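You operate a simulated robot arm through the tools that you are given. There is no shell and no other tool. Be economical: measure what you need, move in short steps, check, and stop when the job is done.

The job below is to be done with a simulated robot arm. You get a single attempt, and the scene is never put back.

## Task
Stand the forklift's mast upright.
Fine: park lever on before the key; move the tilt lever against the lean till it reads UPRIGHT, lever back to rest, key off.

It is judged by the outcome, as a careful person would: the job done as asked, and still so three seconds after it is handed in. It fails if anything else is knocked over, pushed out of place, dropped, spilled or broken.

## Robot
A 6-joint arm with a two-finger parallel gripper, fixed in place. Base frame: the origin is at the foot of the arm, x ahead of it, y to its left, z up. Lengths are in mm, angles in degrees, forces in N, time in s.
With the tool pointing down near the work surface it reaches from about 100 to 520 mm from the base axis. Its first joint turns from -66.0 to 66.0 degrees. Payload 2.7 kg.
The TCP is the grasp point between the finger pads, 23 mm short of the fingertips. In the tool frame z runs along the fingers and y along their closing line. The gripper opens to 94 mm. The fingers are 38 mm wide and 10 mm thick; the gripper's body (54 by 96 mm) begins 39 mm behind the TCP.
Orientation is told as [roll, pitch, yaw] about the base's x, y, z axes, in that order, counted from this pose: with the fingers straight down and closing along the base's y, the tool's x points along the base's -x, its y along +y and its z along -z.

## Interface
- The arm moves only by the tool play_rows. Its argument "increments" is a list of rows, each an object (a shift or turn left out is 0, a gripper value left out holds the last) with "grip": the gripper command, from -1 (fully open) to 1 (shut), values between in proportion; "translation": the shift along the tool's x, y, z in mm, a list of three; "delta_rot": the turn, a rotation vector about the tool's x, y, z in degrees, a list of three. In form: [{"grip": grip, "translation": [x, y, z], "delta_rot": [wx, wy, wz]}, ...]. A call has 1 to 10 rows; each row shifts and turns the commanded pose from where the row before left it, along the tool's axes as they then stand. Rows are played at 5 a second. More than 50 mm and 8.6 degrees between two rows, or a gripper value outside its range, and nothing of the call is played. A pose out of reach is approached as far as the arm can. The call stops where the force on the tool passes 90 N (or 10 N more than at its start, if that is more) or the arm is blocked; 0.2 s more then pass. Each finger travels about 45 mm/s and halts on what it meets, pressing with about 32 N; the grip force reading is that of the motor and also rises with nothing between the fingers. The clock runs only during rows and for 0.2 s after the last one: add rows that do not move to give the fingers time. The reply holds the time, the measured pose of the TCP, the force on the tool along the base axes, the opening and the grip force, in the units named above and with some noise.
- Cameras (640 x 400 px; columns grow to the right, rows downward): "scene" is fixed at [77, -428.3, 1421.1]; the picture's right is [0.79, -0.62, 0.00], its down [-0.26, -0.33, -0.91] and it looks along [0.56, 0.72, -0.41] (base axes); focal length 340 px, centre (320, 200). "wrist" rides on the gripper at [-39, 0, -44] in the tool frame; the picture's right is [0.00, -1.00, 0.00], its down [0.97, 0.00, -0.24] and it looks along [0.24, 0.00, 0.97] (tool axes); focal length 218 px, centre (320, 200).
- get_image(camera): a new picture of that camera. It takes no simulated time.
- measure_at(camera, pixels): for up to 12 pixels [column, row] of the newest picture of that camera ("zoom" is the newest enlarged one), the place [x, y, z] in the base frame of the surface seen there, good to about 2 mm. It takes no simulated time.
- enlarge(camera, box): a new picture of the part [left, top, right, bottom] of that camera's present view, enlarged. It takes no simulated time.
- sign_off(): hands the job in; it is judged then, once.

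Go step by step. Measure first, check grasps and placings, and put right what went wrong. The budget is 80 turns and 34 pictures, counting those below and the enlarged ones. Unless the task says otherwise, let go and move clear before handing in, and close with one line.

The tools are called after "Emit:" as a command line: name --argument value ..., lists and objects as JSON in quotes. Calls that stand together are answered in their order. play_rows: Moves the arm, as the interface text tells. Its arguments: {"type":"object","properties":{"increments":{"type":"array"}},"required":["increments"]} The other tools are called the same way: get_image (camera) takes a picture; measure_at (camera, pixels) gives the place of the surface under pixels of a picture; enlarge (camera, box) takes an enlarged picture of a part of a camera's view; sign_off () hands the job in.

At the start:

```text
time_s: 0.0
position: [382.9, -77.0, 1279.6]
ee_rot: [0.0, 0.0, 0.0]
wrist_force: [-0.5, 0.0, -0.3]
gripper_width: 94.1
grip_force: 0.0
```

scene: 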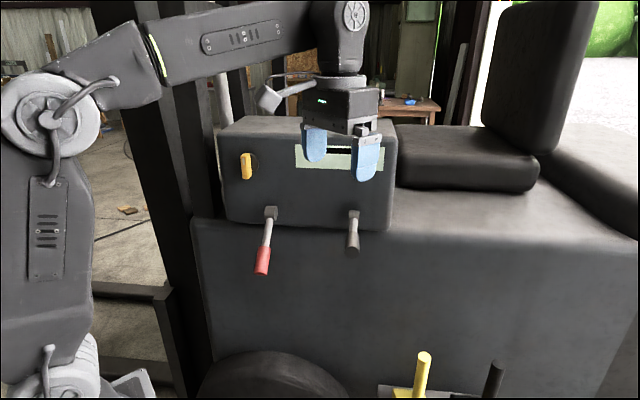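
wrist: 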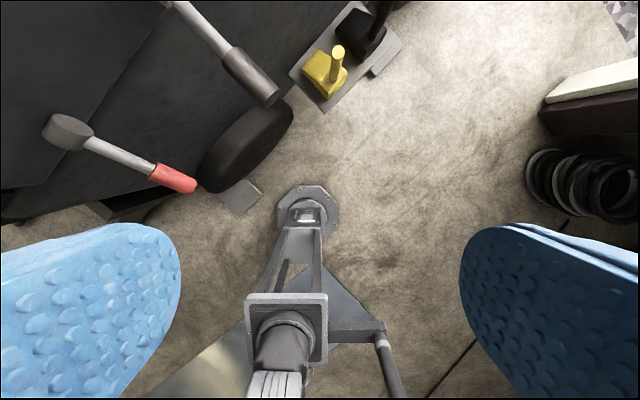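

The scene shows a console with a yellow key-like knob (248,166), a red-tipped lever (262,258), a black-tipped lever (352,235), a display behind the gripper, and yellow and black stalks lower down (423,365), (495,375). I'll zoom in and measure before moving.

Emit:
enlarge --camera "scene" --box '[210, 100, 410, 290]'

Emit:
measure_at --camera "scene" --pixels '[[246, 166], [256, 166], [271, 212], [267, 240], [262, 262], [262, 273], [354, 213], [353, 235], [352, 250], [235, 200], [310, 205], [375, 200]]'

Emit:
measure_at --camera "wrist" --pixels '[[65, 132], [120, 158], [170, 178], [192, 185], [250, 75], [275, 98], [200, 20], [337, 52], [325, 72], [380, 15], [300, 75], [355, 40]]'

```text
2.11 times, centred on (310, 195) of scene
```

zoom: 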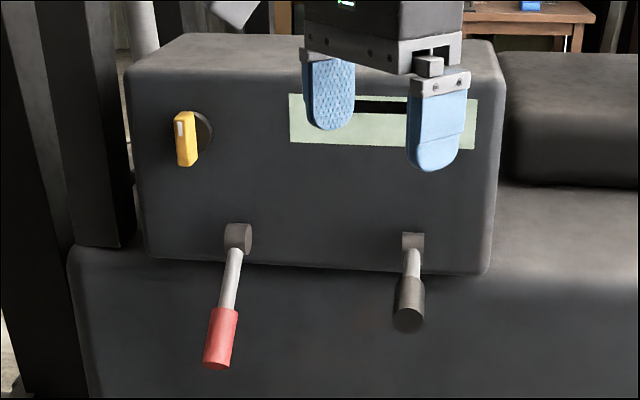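

```text
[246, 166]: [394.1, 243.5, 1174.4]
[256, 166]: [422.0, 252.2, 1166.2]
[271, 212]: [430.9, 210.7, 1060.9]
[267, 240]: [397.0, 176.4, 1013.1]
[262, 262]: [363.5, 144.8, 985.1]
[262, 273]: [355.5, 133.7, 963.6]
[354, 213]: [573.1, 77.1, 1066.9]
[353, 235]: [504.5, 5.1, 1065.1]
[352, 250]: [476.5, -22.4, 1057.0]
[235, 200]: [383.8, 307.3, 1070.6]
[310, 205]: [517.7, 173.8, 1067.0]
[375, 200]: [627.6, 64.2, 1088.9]
```

```text
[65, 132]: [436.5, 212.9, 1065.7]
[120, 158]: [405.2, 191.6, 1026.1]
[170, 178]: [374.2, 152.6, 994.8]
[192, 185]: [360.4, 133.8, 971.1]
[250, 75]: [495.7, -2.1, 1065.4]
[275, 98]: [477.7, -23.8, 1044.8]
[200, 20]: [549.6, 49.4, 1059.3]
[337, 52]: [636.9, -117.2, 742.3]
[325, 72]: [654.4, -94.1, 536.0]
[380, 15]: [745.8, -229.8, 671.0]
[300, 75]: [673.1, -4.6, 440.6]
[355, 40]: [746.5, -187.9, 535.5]
```

The gripper hides the display at (340,155); black lever sticks straight out of the face while red points down about 45°. I'll back the gripper up and away to see the display.

Emit:
play_rows --increments '[{"grip": -1, "translation": [30, 0, -30]}, {"translation": [30, 0, -30]}, {"translation": [30, 0, -30]}, {"translation": [30, 0, 0]}]'

Emit:
enlarge --camera "scene" --box '[210, 100, 410, 225]'

```text
time_s: 1.0
position: [263.3, -77.3, 1359.8]
ee_rot: [0.1, -0.1, 0.1]
wrist_force: [-0.6, 0.0, -0.9]
gripper_width: 93.9
grip_force: 0.0
out of reach, approached as far as the arm can: row 3
```

```text
3.20 times, centred on (310, 162) of scene
```

zoom: 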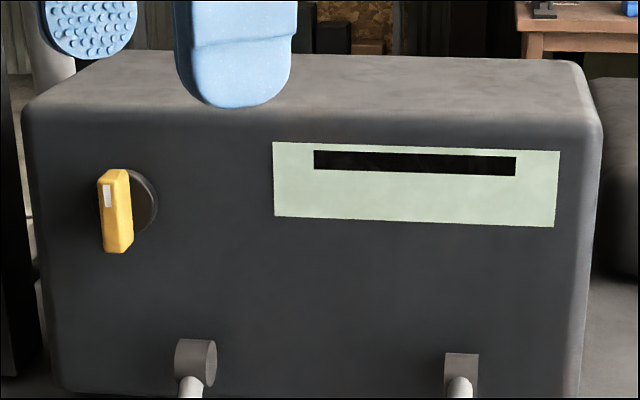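

The display strip (zoom 415,162) is dark, so the key is off; the key's bar stands vertical with a white mark at its top. Measuring face and key geometry.

Emit:
measure_at --camera "zoom" --pixels '[[108, 175], [105, 245], [116, 210], [127, 175], [128, 245], [150, 205], [200, 130], [200, 250], [80, 200], [195, 365], [462, 375], [415, 200]]'

Emit:
get_image --camera "scene"

Emit:
get_image --camera "wrist"

```text
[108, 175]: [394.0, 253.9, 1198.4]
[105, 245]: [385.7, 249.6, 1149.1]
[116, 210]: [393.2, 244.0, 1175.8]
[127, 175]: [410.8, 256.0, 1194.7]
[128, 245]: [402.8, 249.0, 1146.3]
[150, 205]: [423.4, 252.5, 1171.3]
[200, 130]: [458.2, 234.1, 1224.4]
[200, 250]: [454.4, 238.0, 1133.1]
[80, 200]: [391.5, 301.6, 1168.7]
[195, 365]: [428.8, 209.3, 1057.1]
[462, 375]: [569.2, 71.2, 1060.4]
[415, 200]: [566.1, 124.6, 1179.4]
```

```text
29 pictures are left
```

scene: 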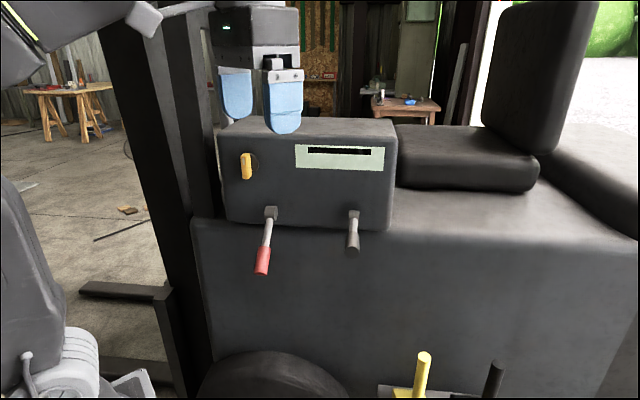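

```text
28 pictures are left
```

wrist: 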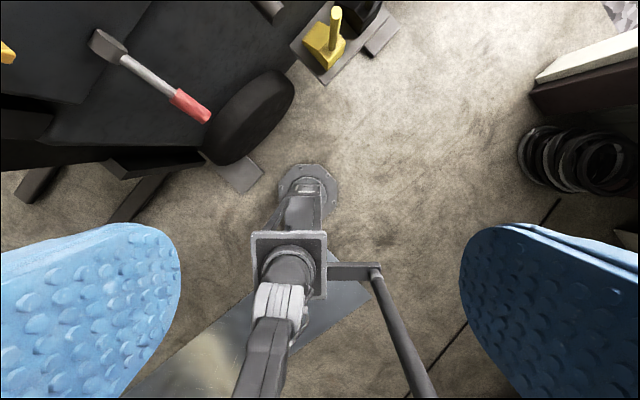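

Face plane is x+y≈692 (vertical, facing the robot at 45°). The red lever pivots near the face at z≈1063 and hangs about 35° down, its handle centre near (366,146,976). I'll move above the handle and yaw 45° so the fingers close along the face.

Emit:
play_rows --increments '[{"translation": [-12.9, 27.9, 35]}, {"translation": [-12.9, 27.9, 35]}, {"translation": [-12.9, 27.9, 35]}, {"translation": [-12.9, 27.9, 35]}, {"translation": [-12.9, 27.9, 35]}, {"translation": [-12.9, 27.9, 35]}, {"translation": [-12.9, 27.9, 35]}, {"translation": [-12.9, 27.9, 35]}]'

Emit:
play_rows --increments '[{"delta_rot": [0, 0, -7.5]}, {"delta_rot": [0, 0, -7.5]}, {"delta_rot": [0, 0, -7.5]}, {"delta_rot": [0, 0, -7.5]}, {"delta_rot": [0, 0, -7.5]}, {"delta_rot": [0, 0, -7.5]}]'

Emit:
get_image --camera "wrist"

```text
time_s: 2.8
position: [364.1, 145.6, 1085.3]
ee_rot: [-0.1, -0.1, 0.0]
wrist_force: [0.6, 0.8, 0.2]
gripper_width: 93.7
grip_force: 0.0
```

```text
time_s: 4.2
position: [365.3, 146.5, 1083.3]
ee_rot: [0.0, 0.0, 45.2]
wrist_force: [-0.3, -0.2, 0.0]
gripper_width: 93.8
grip_force: 0.0
```

```text
27 pictures are left
```

wrist: 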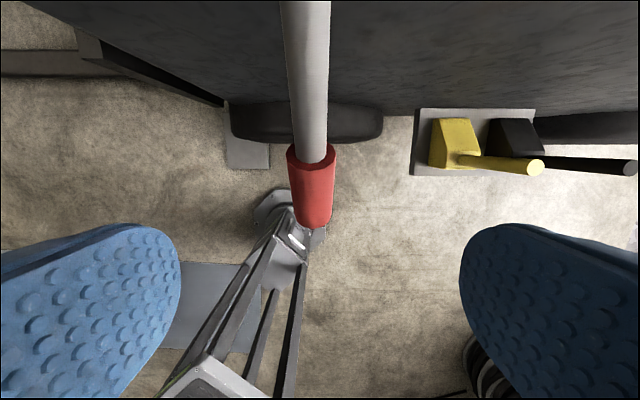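

Handle sits at (312,185) in wrist view, aligned between fingers. Measuring it.

Emit:
measure_at --camera "wrist" --pixels '[[312, 160], [313, 190], [314, 220], [312, 140], [308, 60], [294, 185], [332, 185], [470, 140], [540, 167], [520, 135]]'

```text
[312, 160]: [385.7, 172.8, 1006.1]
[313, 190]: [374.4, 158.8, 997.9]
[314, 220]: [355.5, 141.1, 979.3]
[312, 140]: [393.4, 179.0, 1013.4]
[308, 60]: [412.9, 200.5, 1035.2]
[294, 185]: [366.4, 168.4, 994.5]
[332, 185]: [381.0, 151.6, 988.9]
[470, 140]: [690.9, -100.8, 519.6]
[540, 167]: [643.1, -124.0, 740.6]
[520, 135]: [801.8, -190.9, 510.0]
```

Handle centre runs d=(x+y)/√2 ≈351–395, slope ≈32°, diameter ≈24. I'll tilt the tool 24° toward perpendicular to the lever, descend around the handle, and close.

Emit:
play_rows --increments '[{"delta_rot": [0, -8, 0]}, {"delta_rot": [0, -8, 0]}, {"delta_rot": [0, -8, 0]}, {"translation": [9.2, 0, 23.2]}, {"translation": [9.2, 0, 23.2]}, {"translation": [9.2, 0, 23.2]}, {"translation": [9.2, 0, 23.2]}, {}]'

Emit:
get_image --camera "wrist"

```text
time_s: 6.0
position: [370.1, 147.2, 980.5]
ee_rot: [-0.1, -24.0, 45.0]
wrist_force: [0.1, 0.1, 0.7]
gripper_width: 93.7
grip_force: 0.0
```

```text
26 pictures are left
```

wrist: 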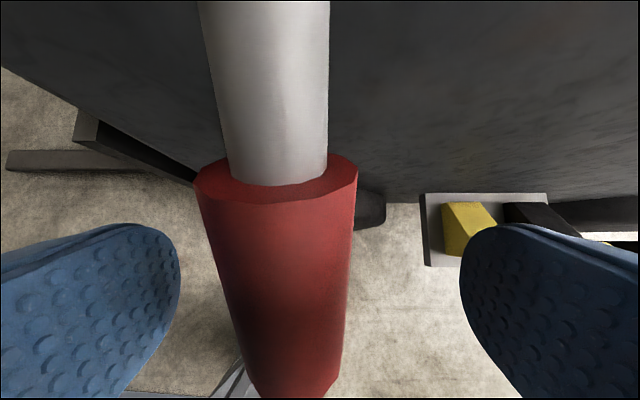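

The handle is about 5 mm left of the gripper midline (columns ~225–350). I'll shift +5 in tool y and close.

Emit:
play_rows --increments '[{"translation": [0, 5, 0]}, {"grip": 1}, {}, {}, {}, {}, {}]'

```text
time_s: 7.6
position: [366.1, 154.5, 981.2]
ee_rot: [0.0, -23.9, 45.1]
wrist_force: [-14.5, 17.8, 2.8]
gripper_width: 29.5
grip_force: 45.0
```

Gripped at 29.5 mm with ~23 N sideways; the handle sits further along +tool y. I'll shift 3 mm to relieve it.

Emit:
play_rows --increments '[{"translation": [0, 3, 0]}, {}]'

```text
time_s: 8.2
position: [364.6, 153.1, 981.1]
ee_rot: [-0.2, -24.1, 45.0]
wrist_force: [13.4, 0.2, -7.9]
gripper_width: 29.3
grip_force: 45.3
```

Now I'll raise the lever along an arc about the pivot (≈ d 470, z 1051) for a first 14° and watch the force.

Emit:
play_rows --increments '[{"translation": [0.9, 0, -7.6]}, {"translation": [0.9, 0, -7.6]}, {"translation": [0, 0, -7.6]}, {"translation": [0, 0, -7.6]}, {}]'

Emit:
get_image --camera "scene"

```text
time_s: 9.4
position: [355.5, 144.0, 1009.9]
ee_rot: [-0.1, -24.0, 44.9]
wrist_force: [25.9, -29.6, -13.8]
gripper_width: 29.3
grip_force: 46.0
```

```text
25 pictures are left
```

scene: 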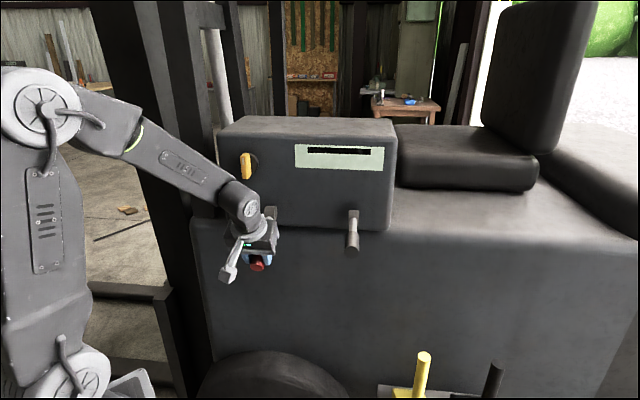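

The lever rises with the tool, but ~39 N sideways (+t) has built up. I'll relieve it by 3 mm in tool −y.

Emit:
play_rows --increments '[{"translation": [0, -3, 0]}, {}]'

Emit:
enlarge --camera "scene" --box '[210, 190, 310, 290]'

```text
time_s: 10.0
position: [355.7, 143.1, 1009.6]
ee_rot: [0.2, -23.9, 45.0]
wrist_force: [3.8, -2.6, -5.6]
gripper_width: 29.2
grip_force: 45.4
```

```text
4.00 times, centred on (260, 240) of scene
```

zoom: 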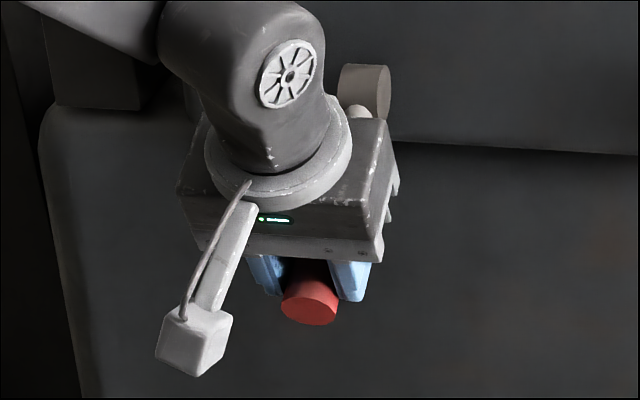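

Sideways force is gone and the handle is held. Continuing up the arc to just past horizontal, rotating the tool gently.

Emit:
play_rows --increments '[{"translation": [-2, 0, -15.2], "delta_rot": [0, 4, 0]}, {"translation": [-2.8, 0, -15], "delta_rot": [0, 4, 0]}, {"translation": [-3.5, 0, -14.9], "delta_rot": [0, 4, 0]}, {"translation": [-4.3, 0, -14.6], "delta_rot": [0, 4, 0]}, {}]'

```text
time_s: 11.2
position: [348.8, 136.7, 1067.6]
ee_rot: [0.1, -7.6, 44.9]
wrist_force: [-7.8, -10.7, -10.2]
gripper_width: 29.0
grip_force: 44.9
```

Tracking well with only ~15 N. Continuing upward, two more steps.

Emit:
play_rows --increments '[{"translation": [-4.5, 0, -14.4], "delta_rot": [0, 4, 0]}, {"translation": [-5.5, 0, -14], "delta_rot": [0, 4, 0]}, {}]'

```text
time_s: 12.0
position: [354.7, 144.5, 1100.0]
ee_rot: [-0.1, -0.2, 45.0]
wrist_force: [-0.5, 0.2, 0.1]
gripper_width: 0.1
grip_force: 42.3
```

The grip slipped off (opening 0.1), so the lever probably met a stop. Looking at where it is.

Emit:
play_rows --increments '[{"grip": -1, "translation": [0, 0, -30]}, {"translation": [0, 0, -40]}, {"translation": [0, 0, -40]}, {}, {}]'

Emit:
enlarge --camera "scene" --box '[210, 120, 410, 290]'

Emit:
get_image --camera "wrist"

```text
time_s: 13.2
position: [357.1, 144.9, 1211.1]
ee_rot: [0.0, 0.0, 45.0]
wrist_force: [0.2, 0.7, 0.8]
gripper_width: 94.0
grip_force: 0.1
```

```text
2.35 times, centred on (310, 205) of scene
```

zoom: 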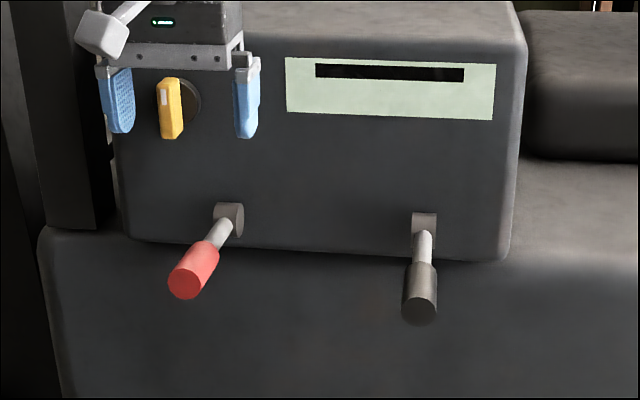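

```text
22 pictures are left
```

wrist: 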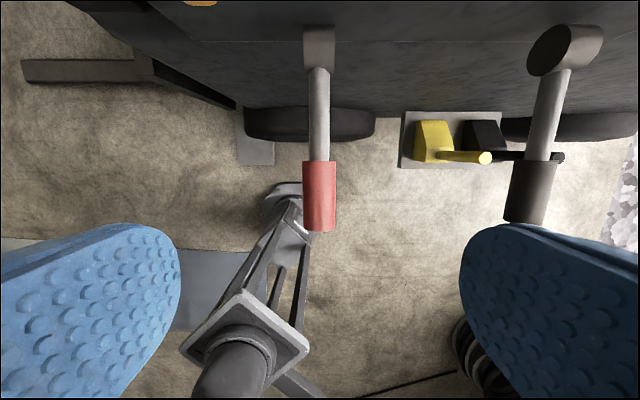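

Emit:
measure_at --camera "wrist" --pixels '[[318, 50], [318, 90], [318, 140], [319, 170], [319, 200], [319, 226], [565, 45], [550, 100], [535, 170], [525, 215]]'

```text
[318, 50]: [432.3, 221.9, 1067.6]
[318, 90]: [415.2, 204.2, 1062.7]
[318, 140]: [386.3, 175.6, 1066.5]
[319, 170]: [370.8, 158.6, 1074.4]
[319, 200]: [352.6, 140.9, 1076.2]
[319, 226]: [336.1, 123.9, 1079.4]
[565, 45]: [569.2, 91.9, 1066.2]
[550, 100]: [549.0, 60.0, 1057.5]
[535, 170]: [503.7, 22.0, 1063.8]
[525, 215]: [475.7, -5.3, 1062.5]
```

The red lever now sits about +6° (rod z 1063→1066, handle top 1074→1079) after starting at −35°, with the grip sliding off as I continued. I'll re-grasp and lift gently to check whether this is the end stop.

Emit:
play_rows --increments '[{"translation": [5, 0, 44]}, {"translation": [0, 0, 45]}, {"translation": [0, 0, 45]}, {"translation": [0, 0, 10]}, {}, {"grip": 1}, {}, {}, {}, {}]'

Emit:
play_rows --increments '[{"translation": [0, 0, -4]}, {}]'

Emit:
play_rows --increments '[{"translation": [0, 0, -4]}, {}]'

```text
time_s: 15.4
position: [351.6, 139.5, 1064.1]
ee_rot: [-0.1, -0.1, 44.9]
wrist_force: [2.5, -0.8, 0.5]
gripper_width: 29.4
grip_force: 44.8
```

```text
time_s: 16.0
position: [351.5, 140.3, 1067.6]
ee_rot: [0.0, 0.2, 45.0]
wrist_force: [7.4, -4.1, -13.7]
gripper_width: 29.3
grip_force: 45.2
```

```text
time_s: 16.6
position: [351.9, 139.3, 1071.1]
ee_rot: [0.2, 0.2, 45.0]
wrist_force: [6.9, -4.2, -29.1]
gripper_width: 29.4
grip_force: 45.5
```

Lift resistance is growing (14→29 N). Two more small lifts to decide.

Emit:
play_rows --increments '[{"translation": [0, 0, -4]}, {}]'

Emit:
play_rows --increments '[{"translation": [0, 0, -4]}, {}, {}]'

Emit:
get_image --camera "wrist"

```text
time_s: 17.2
position: [351.2, 140.3, 1075.0]
ee_rot: [0.1, 0.0, 45.0]
wrist_force: [6.3, 0.5, -30.5]
gripper_width: 29.4
grip_force: 45.7
```

```text
time_s: 18.0
position: [352.7, 139.7, 1078.9]
ee_rot: [0.1, 0.3, 44.9]
wrist_force: [-1.5, -2.3, -25.8]
gripper_width: 29.0
grip_force: 45.4
```

```text
21 pictures are left
```

wrist: 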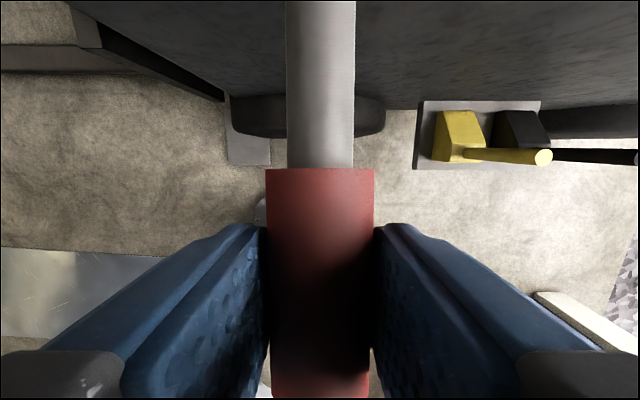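

Emit:
measure_at --camera "wrist" --pixels '[[320, 10], [320, 80], [320, 150], [320, 180], [320, 230], [320, 280]]'

```text
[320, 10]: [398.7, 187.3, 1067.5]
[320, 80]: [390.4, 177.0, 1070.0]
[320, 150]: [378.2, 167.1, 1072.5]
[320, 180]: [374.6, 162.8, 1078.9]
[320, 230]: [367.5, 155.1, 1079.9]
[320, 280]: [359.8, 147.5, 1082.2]
```

The lever rose only a few mm while the tool moved 15 mm – the pads are slipping at ~28 N, whereas the swing itself took about 10–14 N. That is an end stop. Releasing and rising.

Emit:
play_rows --increments '[{"grip": -1}, {}, {}, {"translation": [0, 0, -40]}, {"translation": [0, 0, -40]}, {"translation": [0, 0, -40]}, {}]'

Emit:
get_image --camera "wrist"

Emit:
measure_at --camera "wrist" --pixels '[[318, 90], [318, 140], [319, 170], [319, 200], [319, 224]]'

```text
time_s: 19.6
position: [353.0, 139.3, 1203.6]
ee_rot: [0.1, 0.1, 44.9]
wrist_force: [-0.3, 0.4, 0.1]
gripper_width: 94.0
grip_force: 0.1
```

```text
20 pictures are left
```

wrist: 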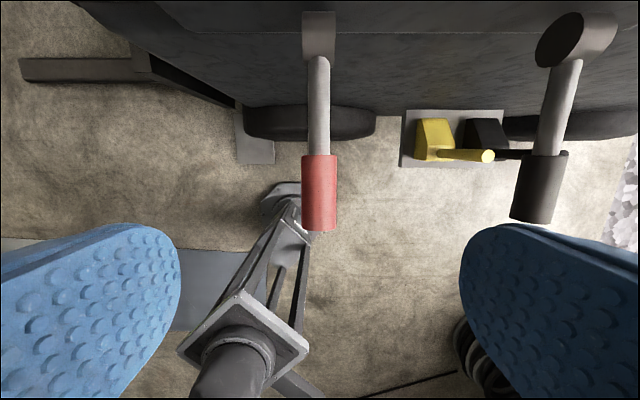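

```text
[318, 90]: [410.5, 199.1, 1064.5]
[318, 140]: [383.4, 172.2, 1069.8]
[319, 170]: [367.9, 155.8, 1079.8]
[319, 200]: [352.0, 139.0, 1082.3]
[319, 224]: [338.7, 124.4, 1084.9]
```

After release the lever stayed at ~+8° – it crept up ~2.5° under friction, so I can't yet be sure it's at its stop. I'll get the tool horizontal facing the console so I can push it up positively from beneath (and work the key later).

Emit:
play_rows --increments '[{"translation": [48, 0, 0]}, {"delta_rot": [0, -8.2, 0]}, {"delta_rot": [0, -8.2, 0]}, {"delta_rot": [0, -8.2, 0]}, {"delta_rot": [0, -8.2, 0]}, {"delta_rot": [0, -8.2, 0]}, {"delta_rot": [0, -8.2, 0]}, {"delta_rot": [0, -8.2, 0]}, {"delta_rot": [0, -8.2, 0]}, {"delta_rot": [0, -8.2, 0]}]'

Emit:
play_rows --increments '[{"delta_rot": [0, -8.1, 0]}, {"delta_rot": [0, -8.1, 0]}, {}]'

Emit:
get_image --camera "wrist"

```text
time_s: 21.8
position: [319.5, 106.7, 1200.2]
ee_rot: [-0.2, -73.8, 45.2]
wrist_force: [1.0, 0.0, 0.4]
gripper_width: 94.0
grip_force: 0.1
```

```text
time_s: 22.6
position: [317.9, 106.5, 1201.1]
ee_rot: [-164.5, -89.9, -150.5]
wrist_force: [0.6, -0.4, 0.7]
gripper_width: 93.9
grip_force: 0.0
```

```text
19 pictures are left
```

wrist: 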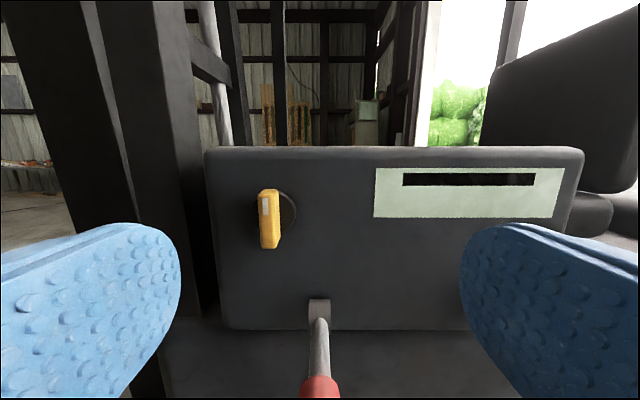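

Clear view: key at (268,220), display at (468,190), red lever straight ahead. I'll roll the tool 90° so the fingers straddle the handle vertically, back off and lower.

Emit:
play_rows --increments '[{"delta_rot": [0, 0, 8.2], "translation": [0, 0, -18]}, {"delta_rot": [0, 0, 8.2], "translation": [0, 0, -18]}, {"delta_rot": [0, 0, 8.2]}, {"delta_rot": [0, 0, 8.2]}, {"delta_rot": [0, 0, 8.2]}, {"delta_rot": [0, 0, 8.2]}, {"delta_rot": [0, 0, 8.2]}, {"delta_rot": [0, 0, 8.2]}, {"delta_rot": [0, 0, 8.2]}, {"delta_rot": [0, 0, 8.2]}]'

Emit:
play_rows --increments '[{"delta_rot": [0, 0, 8]}, {"translation": [0, -45, 0]}, {"translation": [0, -45, 0]}, {"translation": [0, -45, 0]}, {}]'

Emit:
get_image --camera "wrist"

```text
time_s: 24.8
position: [292.1, 80.3, 1200.4]
ee_rot: [90.0, -7.8, -45.0]
wrist_force: [0.3, 0.7, 0.4]
gripper_width: 93.8
grip_force: 0.2
```

```text
time_s: 26.0
position: [310.8, 75.5, 1071.3]
ee_rot: [89.9, -0.1, -44.9]
wrist_force: [0.3, 0.1, -0.2]
gripper_width: 94.0
grip_force: 0.0
out of reach, approached as far as the arm can: row 3, 4
```

```text
18 pictures are left
```

wrist: 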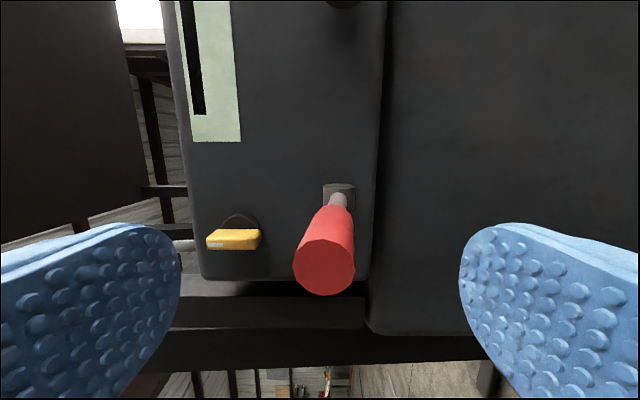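

Handle tip at (325,265), vertically centred between the fingers; TCP is at d≈273, s≈166 (reach clipped). Advancing around the handle while shifting 16 mm sideways.

Emit:
play_rows --increments '[{"translation": [8, 0, 20]}, {"translation": [8, 0, 20]}, {"translation": [0, 0, 25]}, {}]'

```text
time_s: 27.0
position: [345.6, 130.8, 1072.2]
ee_rot: [90.0, 0.1, -44.9]
wrist_force: [0.3, -0.4, -0.3]
gripper_width: 93.7
grip_force: 0.1
```

Now at d≈337, s≈152, straddling the handle. Narrow the gap to ~45 mm and lift with the lower finger in small steps.

Emit:
play_rows --increments '[{"grip": 0.04}, {}, {}, {"translation": [0, 4, 0]}, {"translation": [0, 4, 0]}, {}]'

Emit:
play_rows --increments '[{"translation": [0, 4, 0]}, {"translation": [0, 4, 0]}, {}]'

Emit:
play_rows --increments '[{"translation": [0, 4, 0]}, {"translation": [0, 4, 0]}, {}]'

```text
time_s: 28.4
position: [344.9, 129.7, 1077.1]
ee_rot: [89.6, 0.1, -44.9]
wrist_force: [-8.1, -2.6, -19.1]
gripper_width: 53.7
grip_force: 9.1
```

```text
time_s: 29.2
position: [346.1, 132.4, 1082.6]
ee_rot: [89.0, 0.3, -45.1]
wrist_force: [-1.3, -2.7, -38.4]
gripper_width: 62.6
grip_force: 19.5
```

```text
time_s: 30.0
position: [346.0, 130.7, 1087.6]
ee_rot: [88.4, 0.5, -45.2]
wrist_force: [6.2, -0.1, -53.7]
gripper_width: 69.0
grip_force: 27.1
```

The lower pad rose only 3 mm as the force went 19→54 N (the finger yielded instead), so the lever is against its upper stop: park is on. Backing out, then looking at the console.

Emit:
play_rows --increments '[{"translation": [0, -10, 0]}, {"translation": [0, -10, 0]}, {"grip": -1}, {}, {}, {"translation": [0, 0, -30]}, {"translation": [0, 0, -30]}, {}]'

Emit:
enlarge --camera "scene" --box '[210, 120, 410, 290]'

```text
time_s: 31.8
position: [313.4, 87.4, 1076.5]
ee_rot: [90.0, 0.1, -44.8]
wrist_force: [0.5, -0.4, 0.1]
gripper_width: 93.8
grip_force: 0.2
out of reach, approached as far as the arm can: row 7
```

```text
2.35 times, centred on (310, 205) of scene
```

zoom: 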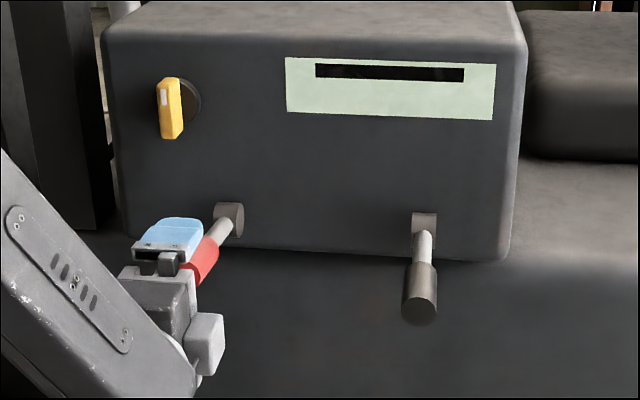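

Lever is up near horizontal. Next: raise to key height (z≈1172), roll back 90° so the fingers close sideways, and view the key.

Emit:
play_rows --increments '[{"translation": [0, 45, 0]}, {"translation": [0, 45, 0]}, {"translation": [0, 10, 10]}, {"delta_rot": [0, 0, -8.2]}, {"delta_rot": [0, 0, -8.2]}, {"delta_rot": [0, 0, -8.2]}, {"delta_rot": [0, 0, -8.2]}, {"delta_rot": [0, 0, -8.2]}, {"delta_rot": [0, 0, -8.2]}, {"delta_rot": [0, 0, -8.2]}]'

Emit:
play_rows --increments '[{"delta_rot": [0, 0, -8.2]}, {"delta_rot": [0, 0, -8.2]}, {"delta_rot": [0, 0, -8.2]}, {"delta_rot": [0, 0, -8]}, {}]'

Emit:
get_image --camera "wrist"

```text
time_s: 34.0
position: [317.7, 92.7, 1175.7]
ee_rot: [90.1, -57.6, -45.0]
wrist_force: [-0.4, -0.2, 0.0]
gripper_width: 94.1
grip_force: 0.1
```

```text
time_s: 35.2
position: [318.7, 94.3, 1176.7]
ee_rot: [-91.3, -89.8, 136.4]
wrist_force: [-0.2, -0.2, -0.3]
gripper_width: 94.0
grip_force: 0.0
```

```text
16 pictures are left
```

wrist: 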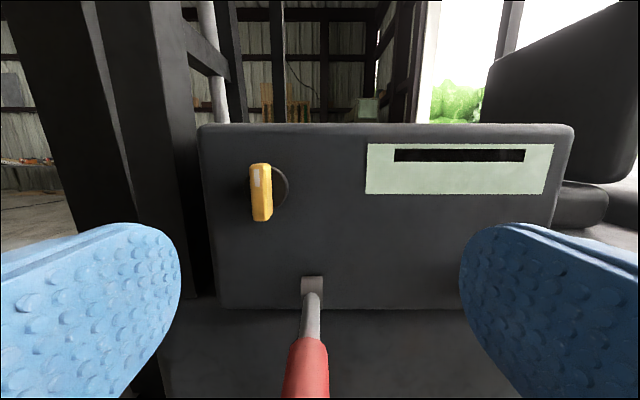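

Emit:
measure_at --camera "wrist" --pixels '[[254, 168], [254, 192], [258, 192], [256, 216], [267, 216], [270, 192], [266, 168], [283, 190], [300, 190], [230, 190], [312, 280]]'

```text
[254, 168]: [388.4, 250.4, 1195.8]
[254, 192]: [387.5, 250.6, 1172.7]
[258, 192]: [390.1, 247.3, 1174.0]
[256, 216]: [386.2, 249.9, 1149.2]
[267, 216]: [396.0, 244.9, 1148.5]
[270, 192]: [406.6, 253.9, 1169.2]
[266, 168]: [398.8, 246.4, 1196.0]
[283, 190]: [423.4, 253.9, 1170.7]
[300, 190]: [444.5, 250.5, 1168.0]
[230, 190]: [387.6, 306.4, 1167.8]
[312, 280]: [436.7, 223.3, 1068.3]
```

Key: front at d≈451, s≈97–107 (centre 102), z 1148–1196. Before approaching, check the mast posts' clearance to its left.

Emit:
measure_at --camera "wrist" --pixels '[[185, 190], [165, 150], [140, 190], [90, 190], [200, 190], [207, 250], [120, 100]]'

Emit:
play_rows --increments '[{"grip": 0.1, "translation": [2, 28, 20]}, {"translation": [2.5, 28.7, 20]}, {"translation": [0, 0, 40]}, {}]'

Emit:
get_image --camera "wrist"

```text
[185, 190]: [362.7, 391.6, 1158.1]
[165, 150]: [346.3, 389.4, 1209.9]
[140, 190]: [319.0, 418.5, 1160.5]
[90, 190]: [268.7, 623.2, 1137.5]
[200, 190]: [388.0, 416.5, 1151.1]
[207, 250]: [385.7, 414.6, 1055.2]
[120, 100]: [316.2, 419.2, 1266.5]
```

```text
time_s: 36.2
position: [335.3, 193.5, 1172.6]
ee_rot: [-69.3, -89.9, 114.5]
wrist_force: [0.3, -0.2, 0.3]
gripper_width: 42.5
grip_force: 0.2
```

```text
15 pictures are left
```

wrist: 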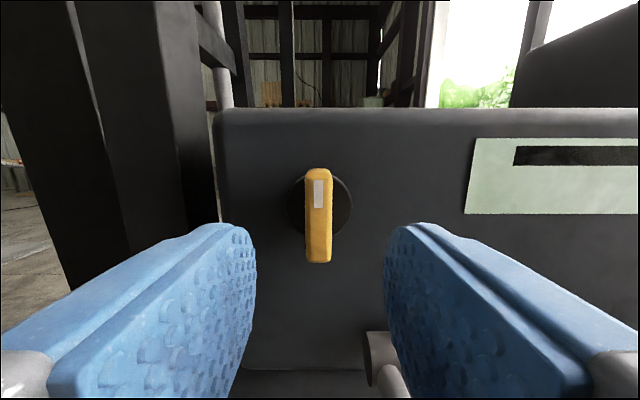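

Mast is well behind (d>525) and the key is centred at column 318. Advancing 72 mm and closing on the key.

Emit:
play_rows --increments '[{"translation": [0, 0, 36]}, {"translation": [0, 0, 36]}, {}, {"grip": 1}, {}, {}, {}]'

Emit:
get_image --camera "wrist"

```text
time_s: 37.8
position: [384.7, 243.4, 1172.5]
ee_rot: [-111.2, -89.9, 156.3]
wrist_force: [-5.8, 14.5, -3.0]
gripper_width: 16.0
grip_force: 45.0
```

```text
14 pictures are left
```

wrist: 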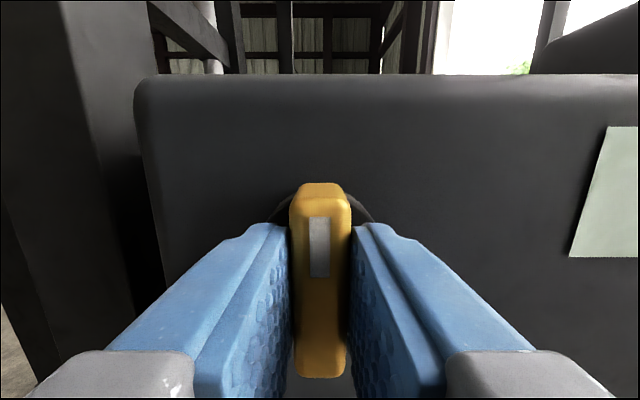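

Key is gripped (16 mm). Turning it clockwise (+tool z) in steps and watching for a response.

Emit:
play_rows --increments '[{"delta_rot": [0, 0, 8]}, {"delta_rot": [0, 0, 8]}, {"delta_rot": [0, 0, 8]}, {}]'

Emit:
get_image --camera "wrist"

```text
time_s: 38.8
position: [385.1, 243.3, 1171.1]
ee_rot: [90.0, -66.1, -44.7]
wrist_force: [-8.3, 27.2, -1.6]
gripper_width: 16.1
grip_force: 45.4
```

```text
13 pictures are left
```

wrist: 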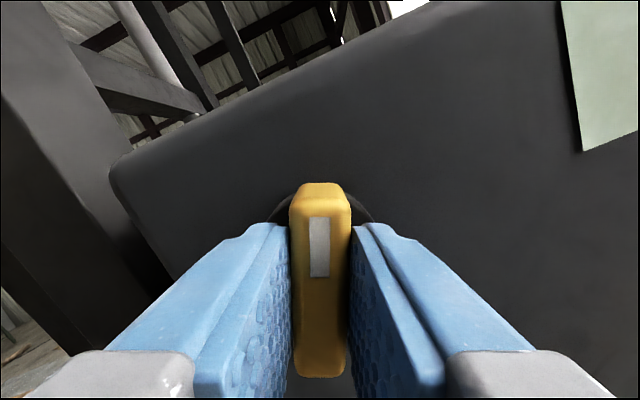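

The key follows. Relieve the ~25 N sideways a little and continue turning.

Emit:
play_rows --increments '[{"translation": [0, 1.8, 0]}, {"delta_rot": [0, 0, 8]}, {"delta_rot": [0, 0, 8]}, {"delta_rot": [0, 0, 8]}, {"delta_rot": [0, 0, 8]}, {}]'

Emit:
enlarge --camera "scene" --box '[210, 120, 410, 245]'

```text
time_s: 40.2
position: [387.1, 242.9, 1171.6]
ee_rot: [89.7, -33.9, -45.0]
wrist_force: [5.8, 12.1, -15.8]
gripper_width: 15.9
grip_force: 45.1
```

```text
3.20 times, centred on (310, 182) of scene
```

zoom: 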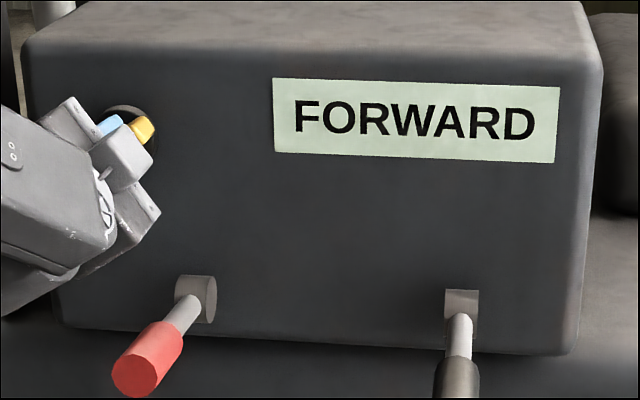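

The display now reads "FORWARD": key is on, mast leans forward. I'll turn a bit more toward the end of travel and then release.

Emit:
play_rows --increments '[{"delta_rot": [0, 0, 8]}, {"delta_rot": [0, 0, 8]}, {}]'

Emit:
get_image --camera "wrist"

```text
time_s: 41.0
position: [386.3, 242.6, 1171.7]
ee_rot: [89.8, -18.2, -45.0]
wrist_force: [9.0, -7.7, -16.9]
gripper_width: 22.4
grip_force: 44.9
```

```text
11 pictures are left
```

wrist: 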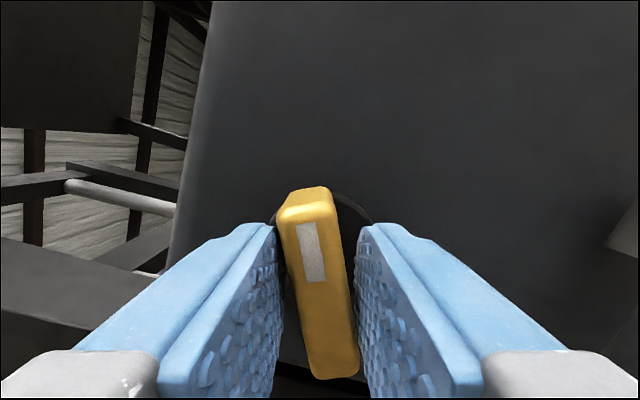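

The key stopped at ~62° (gripper slipped about 10° past it). Releasing and backing straight out.

Emit:
play_rows --increments '[{"grip": 0.2}, {}, {}, {"translation": [0, 0, -40]}, {"translation": [0, 0, -40]}, {"translation": [0, 0, -40]}, {"translation": [0, 0, -30]}, {"delta_rot": [0, 0, 8]}, {"delta_rot": [0, 0, 8]}, {"delta_rot": [0, 0, 2]}]'

Emit:
play_rows --increments '[{"grip": -1, "translation": [-48, 0, 0]}, {"translation": [-48, 0, 0]}, {"translation": [-48, 0, 0]}, {"translation": [-48, 0, 0]}, {"translation": [-46, 0, 0]}, {}]'

Emit:
get_image --camera "scene"

```text
time_s: 43.2
position: [278.8, 136.8, 1173.2]
ee_rot: [90.0, 0.1, -45.0]
wrist_force: [-1.1, -0.1, -0.4]
gripper_width: 37.2
grip_force: 0.0
```

```text
time_s: 44.6
position: [449.7, -33.2, 1175.8]
ee_rot: [89.9, 0.0, -45.0]
wrist_force: [-0.1, 0.1, -0.5]
gripper_width: 93.8
grip_force: 0.1
```

```text
10 pictures are left
```

scene: 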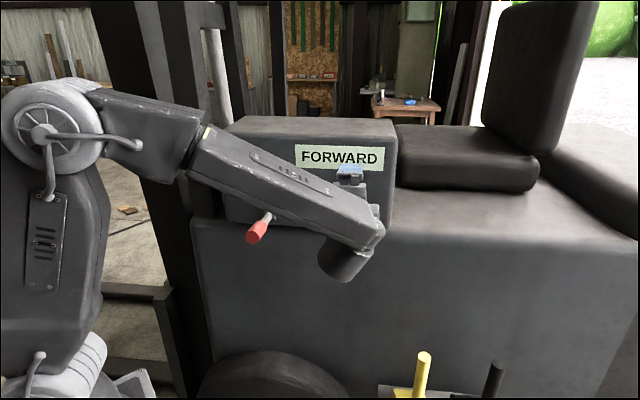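

Positioned at d≈294, s≈341 above the black lever (centre s≈347, z≈1050, tip d≈321). Back off a bit, lower, and check the view before advancing.

Emit:
play_rows --increments '[{"translation": [-5.5, 0, -24]}, {"translation": [0, -42, 0]}, {"translation": [0, -42, 0]}, {"translation": [0, -42, 0]}, {}]'

Emit:
get_image --camera "wrist"

```text
time_s: 45.8
position: [433.0, -56.3, 1045.4]
ee_rot: [90.1, -0.2, -45.1]
wrist_force: [-0.8, 0.3, -0.2]
gripper_width: 93.7
grip_force: 0.1
```

```text
9 pictures are left
```

wrist: 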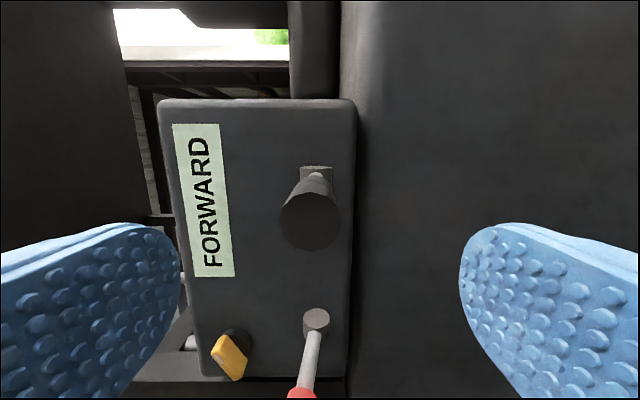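

The wrist view shows the tilt handle tip at (310,222) and also the display "FORWARD". I'll advance to straddle the handle and narrow the fingers loosely around it.

Emit:
play_rows --increments '[{"translation": [0, 4.5, 37]}, {"translation": [0, 0, 37]}, {}, {"grip": 0.25}, {}, {}, {}]'

```text
time_s: 47.4
position: [489.3, -2.4, 1050.4]
ee_rot: [90.0, 0.0, -45.0]
wrist_force: [0.5, 0.3, -0.4]
gripper_width: 35.3
grip_force: 0.0
```

Straddled with a 35 mm gap, no contact force. First try: swing the lever up ~10° briefly, then look at mast and display.

Emit:
play_rows --increments '[{"translation": [0, 12, 0.6], "delta_rot": [5, 0, 0]}, {"translation": [0, 12, 0.6], "delta_rot": [5, 0, 0]}, {}]'

Emit:
get_image --camera "scene"

```text
time_s: 48.2
position: [489.1, 0.9, 1073.7]
ee_rot: [79.9, 0.0, -45.0]
wrist_force: [-0.3, -0.6, -1.3]
gripper_width: 36.0
grip_force: 0.6
```

```text
8 pictures are left
```

scene: 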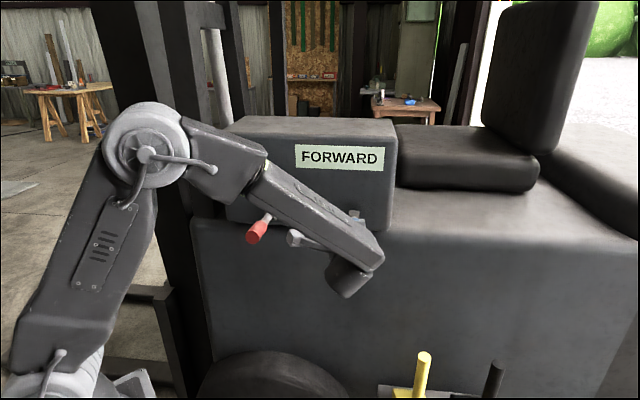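

Light force (~1 N), lever follows; mast not visibly changed yet (left edge at row 0 ≈ col 93). Hold for a second and compare.

Emit:
play_rows --increments '[{"translation": [0, 6, 0.6], "delta_rot": [2.5, 0, 0]}, {}, {}, {}]'

Emit:
get_image --camera "scene"

```text
time_s: 49.2
position: [490.0, 1.9, 1079.2]
ee_rot: [77.6, 0.0, -44.8]
wrist_force: [-0.9, -0.4, -1.3]
gripper_width: 35.8
grip_force: 0.6
```

```text
7 pictures are left
```

scene: 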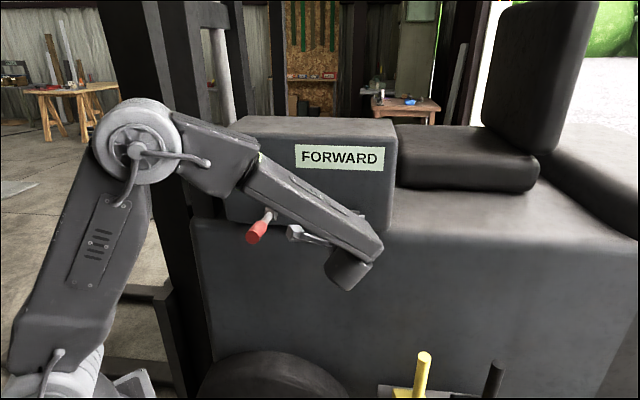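

The mast top moved right (left edge at row 0: 93→97), toward upright, so up is the right direction. Estimating remaining lean from the post edge by depth jumps.

Emit:
measure_at --camera "scene" --pixels '[[96, 5], [99, 5], [102, 5], [105, 5], [150, 230], [153, 230], [156, 230], [159, 230], [178, 370], [181, 370], [184, 370], [187, 370]]'

```text
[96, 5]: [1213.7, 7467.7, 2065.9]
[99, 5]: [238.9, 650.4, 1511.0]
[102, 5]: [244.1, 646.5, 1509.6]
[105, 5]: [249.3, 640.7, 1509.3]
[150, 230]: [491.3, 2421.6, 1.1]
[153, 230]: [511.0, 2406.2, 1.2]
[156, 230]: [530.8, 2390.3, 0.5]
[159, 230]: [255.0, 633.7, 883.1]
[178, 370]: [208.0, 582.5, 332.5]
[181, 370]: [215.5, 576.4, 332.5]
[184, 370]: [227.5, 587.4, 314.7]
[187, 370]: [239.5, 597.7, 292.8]
```

Edge goes from s≈−293 at z 1511 to −269 at z 883: about 2° forward lean left, at roughly 0.4–0.5°/s. Holding ~2 s more.

Emit:
play_rows --increments '[{}, {}, {}, {}, {}, {}, {}, {}, {}]'

Emit:
get_image --camera "scene"

Emit:
measure_at --camera "scene" --pixels '[[99, 5], [101, 5], [103, 5], [105, 5], [107, 5], [109, 5], [156, 230], [157, 230], [158, 230], [159, 230], [160, 230], [161, 230]]'

```text
time_s: 51.2
position: [490.0, 1.8, 1079.9]
ee_rot: [77.4, 0.0, -45.0]
wrist_force: [0.0, -1.5, -1.4]
gripper_width: 35.2
grip_force: 0.2
```

```text
6 pictures are left
```

scene: 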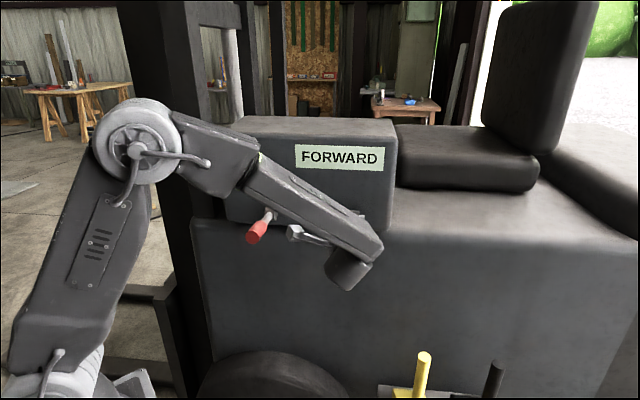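

```text
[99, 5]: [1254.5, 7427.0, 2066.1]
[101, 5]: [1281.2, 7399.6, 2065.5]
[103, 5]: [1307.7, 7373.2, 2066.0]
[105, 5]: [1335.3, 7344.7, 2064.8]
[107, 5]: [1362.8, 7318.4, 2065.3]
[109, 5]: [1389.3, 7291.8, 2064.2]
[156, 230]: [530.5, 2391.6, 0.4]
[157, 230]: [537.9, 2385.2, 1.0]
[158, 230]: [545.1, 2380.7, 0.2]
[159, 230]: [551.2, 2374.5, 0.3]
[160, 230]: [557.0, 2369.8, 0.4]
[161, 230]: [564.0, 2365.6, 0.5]
```

Mast is moving faster: row-0 edge now ≈118, still FORWARD. Re-measure the lean.

Emit:
measure_at --camera "scene" --pixels '[[117, 5], [119, 5], [121, 5], [123, 5], [162, 215], [164, 215], [166, 215], [168, 215], [160, 250], [170, 250], [172, 250], [174, 250]]'

```text
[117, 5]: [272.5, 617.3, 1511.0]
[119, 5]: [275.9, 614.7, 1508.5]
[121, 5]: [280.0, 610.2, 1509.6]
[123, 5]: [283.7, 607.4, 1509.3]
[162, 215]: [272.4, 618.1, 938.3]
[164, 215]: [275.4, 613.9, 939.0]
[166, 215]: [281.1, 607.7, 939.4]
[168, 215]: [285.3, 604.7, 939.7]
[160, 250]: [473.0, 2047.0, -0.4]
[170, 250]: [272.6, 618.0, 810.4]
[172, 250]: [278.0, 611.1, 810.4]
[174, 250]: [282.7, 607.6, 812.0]
```

Emit:
measure_at --camera "scene" --pixels '[[112, 5], [114, 5], [115, 5], [116, 5], [162, 230], [163, 230], [164, 230], [165, 230], [166, 230], [167, 230], [173, 280], [176, 280]]'

```text
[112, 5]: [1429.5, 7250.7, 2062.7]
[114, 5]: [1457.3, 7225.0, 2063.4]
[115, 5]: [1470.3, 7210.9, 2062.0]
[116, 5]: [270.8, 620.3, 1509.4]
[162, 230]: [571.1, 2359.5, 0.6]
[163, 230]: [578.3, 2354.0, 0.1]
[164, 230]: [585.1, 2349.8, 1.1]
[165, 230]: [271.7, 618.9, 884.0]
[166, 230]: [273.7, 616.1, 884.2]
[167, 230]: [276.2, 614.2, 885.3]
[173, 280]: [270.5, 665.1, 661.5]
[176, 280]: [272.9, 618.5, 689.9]
```

Edges: s≈−247 at z 1509 vs −246 at z 884 – now within ~0.2° of vertical, moving ~1°/s. I'll bring the lever partway back to slow down and read the display.

Emit:
play_rows --increments '[{"translation": [0, -14, -1], "delta_rot": [-6, 0, 0]}]'

Emit:
enlarge --camera "scene" --box '[90, 0, 410, 260]'

```text
time_s: 51.6
position: [487.8, -0.0, 1066.9]
ee_rot: [83.7, -0.1, -45.0]
wrist_force: [-0.1, 0.5, -0.8]
gripper_width: 35.3
grip_force: 0.1
```

```text
1.54 times, centred on (250, 130) of scene
```

zoom: 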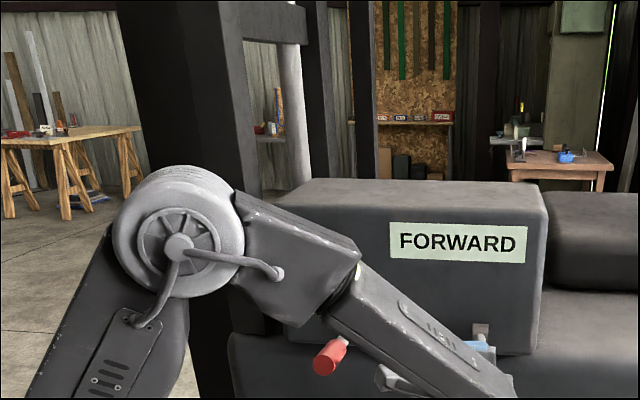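

Display still FORWARD and the row-0 edge (~116) hardly moved, so at ~6° the lever stopped driving. I'll raise it again for a short pulse and read.

Emit:
play_rows --increments '[{"translation": [0, 14, 1], "delta_rot": [6, 0, 0]}, {}, {}]'

Emit:
enlarge --camera "scene" --box '[90, 0, 410, 260]'

Emit:
measure_at --camera "zoom" --pixels '[[114, 8], [117, 8], [120, 8], [123, 8], [126, 8], [129, 8], [188, 355], [191, 355], [194, 355], [197, 355], [200, 355], [203, 355]]'

```text
time_s: 52.4
position: [488.1, 2.3, 1080.9]
ee_rot: [77.5, 0.0, -45.0]
wrist_force: [-0.6, 0.1, 0.3]
gripper_width: 35.7
grip_force: 0.2
```

```text
1.54 times, centred on (250, 130) of scene
```

zoom: 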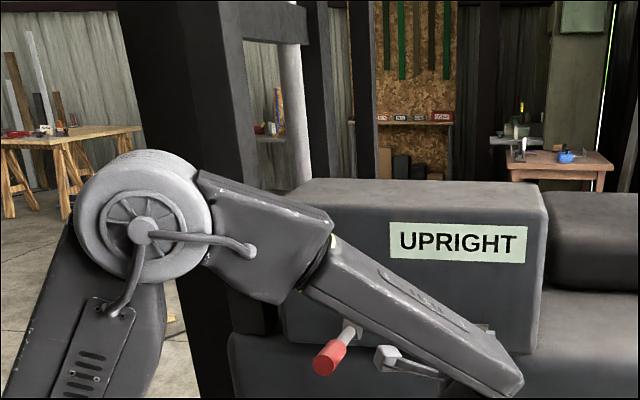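

```text
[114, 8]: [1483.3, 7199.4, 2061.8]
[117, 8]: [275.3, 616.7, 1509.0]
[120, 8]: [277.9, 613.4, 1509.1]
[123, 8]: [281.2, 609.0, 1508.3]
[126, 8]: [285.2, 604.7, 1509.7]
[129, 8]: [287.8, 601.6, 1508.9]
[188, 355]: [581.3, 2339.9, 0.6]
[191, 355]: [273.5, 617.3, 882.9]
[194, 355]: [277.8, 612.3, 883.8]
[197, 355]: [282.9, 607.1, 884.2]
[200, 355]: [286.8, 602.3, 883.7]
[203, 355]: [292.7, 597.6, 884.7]
```

Display reads UPRIGHT. Returning the lever to its level rest position now.

Emit:
play_rows --increments '[{"translation": [0, -14, -2], "delta_rot": [-6.3, 0, 0]}, {"translation": [0, -15.5, -1], "delta_rot": [-6.2, 0, 0]}, {}]'

```text
time_s: 53.2
position: [483.1, -2.8, 1053.1]
ee_rot: [90.1, -0.1, -44.9]
wrist_force: [-0.6, 0.6, 0.1]
gripper_width: 35.4
grip_force: 0.1
```

Level again at z≈1053; trim 2.7 mm down to the original 1050.4, open, back out and look.

Emit:
play_rows --increments '[{"translation": [0, -2.7, 0]}, {"grip": -1}, {}, {}, {"translation": [0, 0, -35]}, {"translation": [0, 0, -35]}, {}]'

Emit:
get_image --camera "wrist"

Emit:
measure_at --camera "wrist" --pixels '[[310, 222], [310, 195], [320, 178], [235, 352], [222, 345], [240, 370], [228, 362]]'

```text
time_s: 54.8
position: [430.4, -52.1, 1050.4]
ee_rot: [90.0, 0.1, -44.9]
wrist_force: [-0.8, -0.1, -1.2]
gripper_width: 93.9
grip_force: 0.0
```

```text
3 pictures are left
```

wrist: 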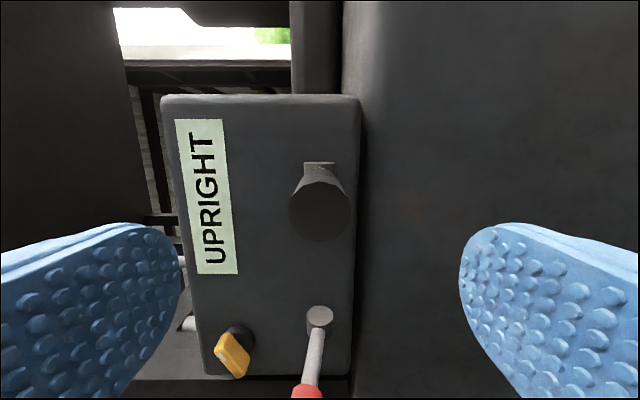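

```text
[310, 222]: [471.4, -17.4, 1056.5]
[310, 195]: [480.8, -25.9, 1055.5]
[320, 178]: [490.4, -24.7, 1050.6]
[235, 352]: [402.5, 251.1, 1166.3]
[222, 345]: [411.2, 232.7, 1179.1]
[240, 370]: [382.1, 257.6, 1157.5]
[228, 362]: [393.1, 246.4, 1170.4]
```

UPRIGHT holds and the tilt handle is centred at (319,205), level at rest. Now back to the key: up, across and roll −28° to match its ~62° angle.

Emit:
play_rows --increments '[{"translation": [0, 40, 9]}, {"translation": [0, 40, 9]}, {"translation": [0, 41.6, 8]}, {"translation": [48, 0, 0]}, {"translation": [48, 0, 0]}, {"translation": [48, 0, 0]}, {"translation": [48, 0, 0]}, {"translation": [47.5, 0, 0]}, {}]'

Emit:
play_rows --increments '[{"grip": 0.1, "delta_rot": [0, 0, -7]}, {"delta_rot": [0, 0, -7]}, {"delta_rot": [0, 0, -7]}, {"delta_rot": [0, 0, -7]}, {}]'

```text
time_s: 56.8
position: [279.2, 134.3, 1167.9]
ee_rot: [90.1, 0.1, -45.0]
wrist_force: [-0.1, 0.3, 1.2]
gripper_width: 94.0
grip_force: 0.0
```

```text
time_s: 58.0
position: [281.9, 133.7, 1170.4]
ee_rot: [90.0, -28.0, -44.9]
wrist_force: [-0.1, 0.1, 0.2]
gripper_width: 42.6
grip_force: 0.1
```

Aligned within ~3 mm of the key axis; trim and advance to the key, then close.

Emit:
play_rows --increments '[{"translation": [2.2, 2.6, 30]}, {"translation": [0, 0, 40]}, {"translation": [0, 0, 40]}, {"translation": [0, 0, 40]}, {}, {"grip": 1}, {}, {}, {}]'

```text
time_s: 60.0
position: [384.5, 240.6, 1172.6]
ee_rot: [89.9, -28.2, -45.0]
wrist_force: [9.0, 1.7, -9.3]
gripper_width: 16.4
grip_force: 44.8
```

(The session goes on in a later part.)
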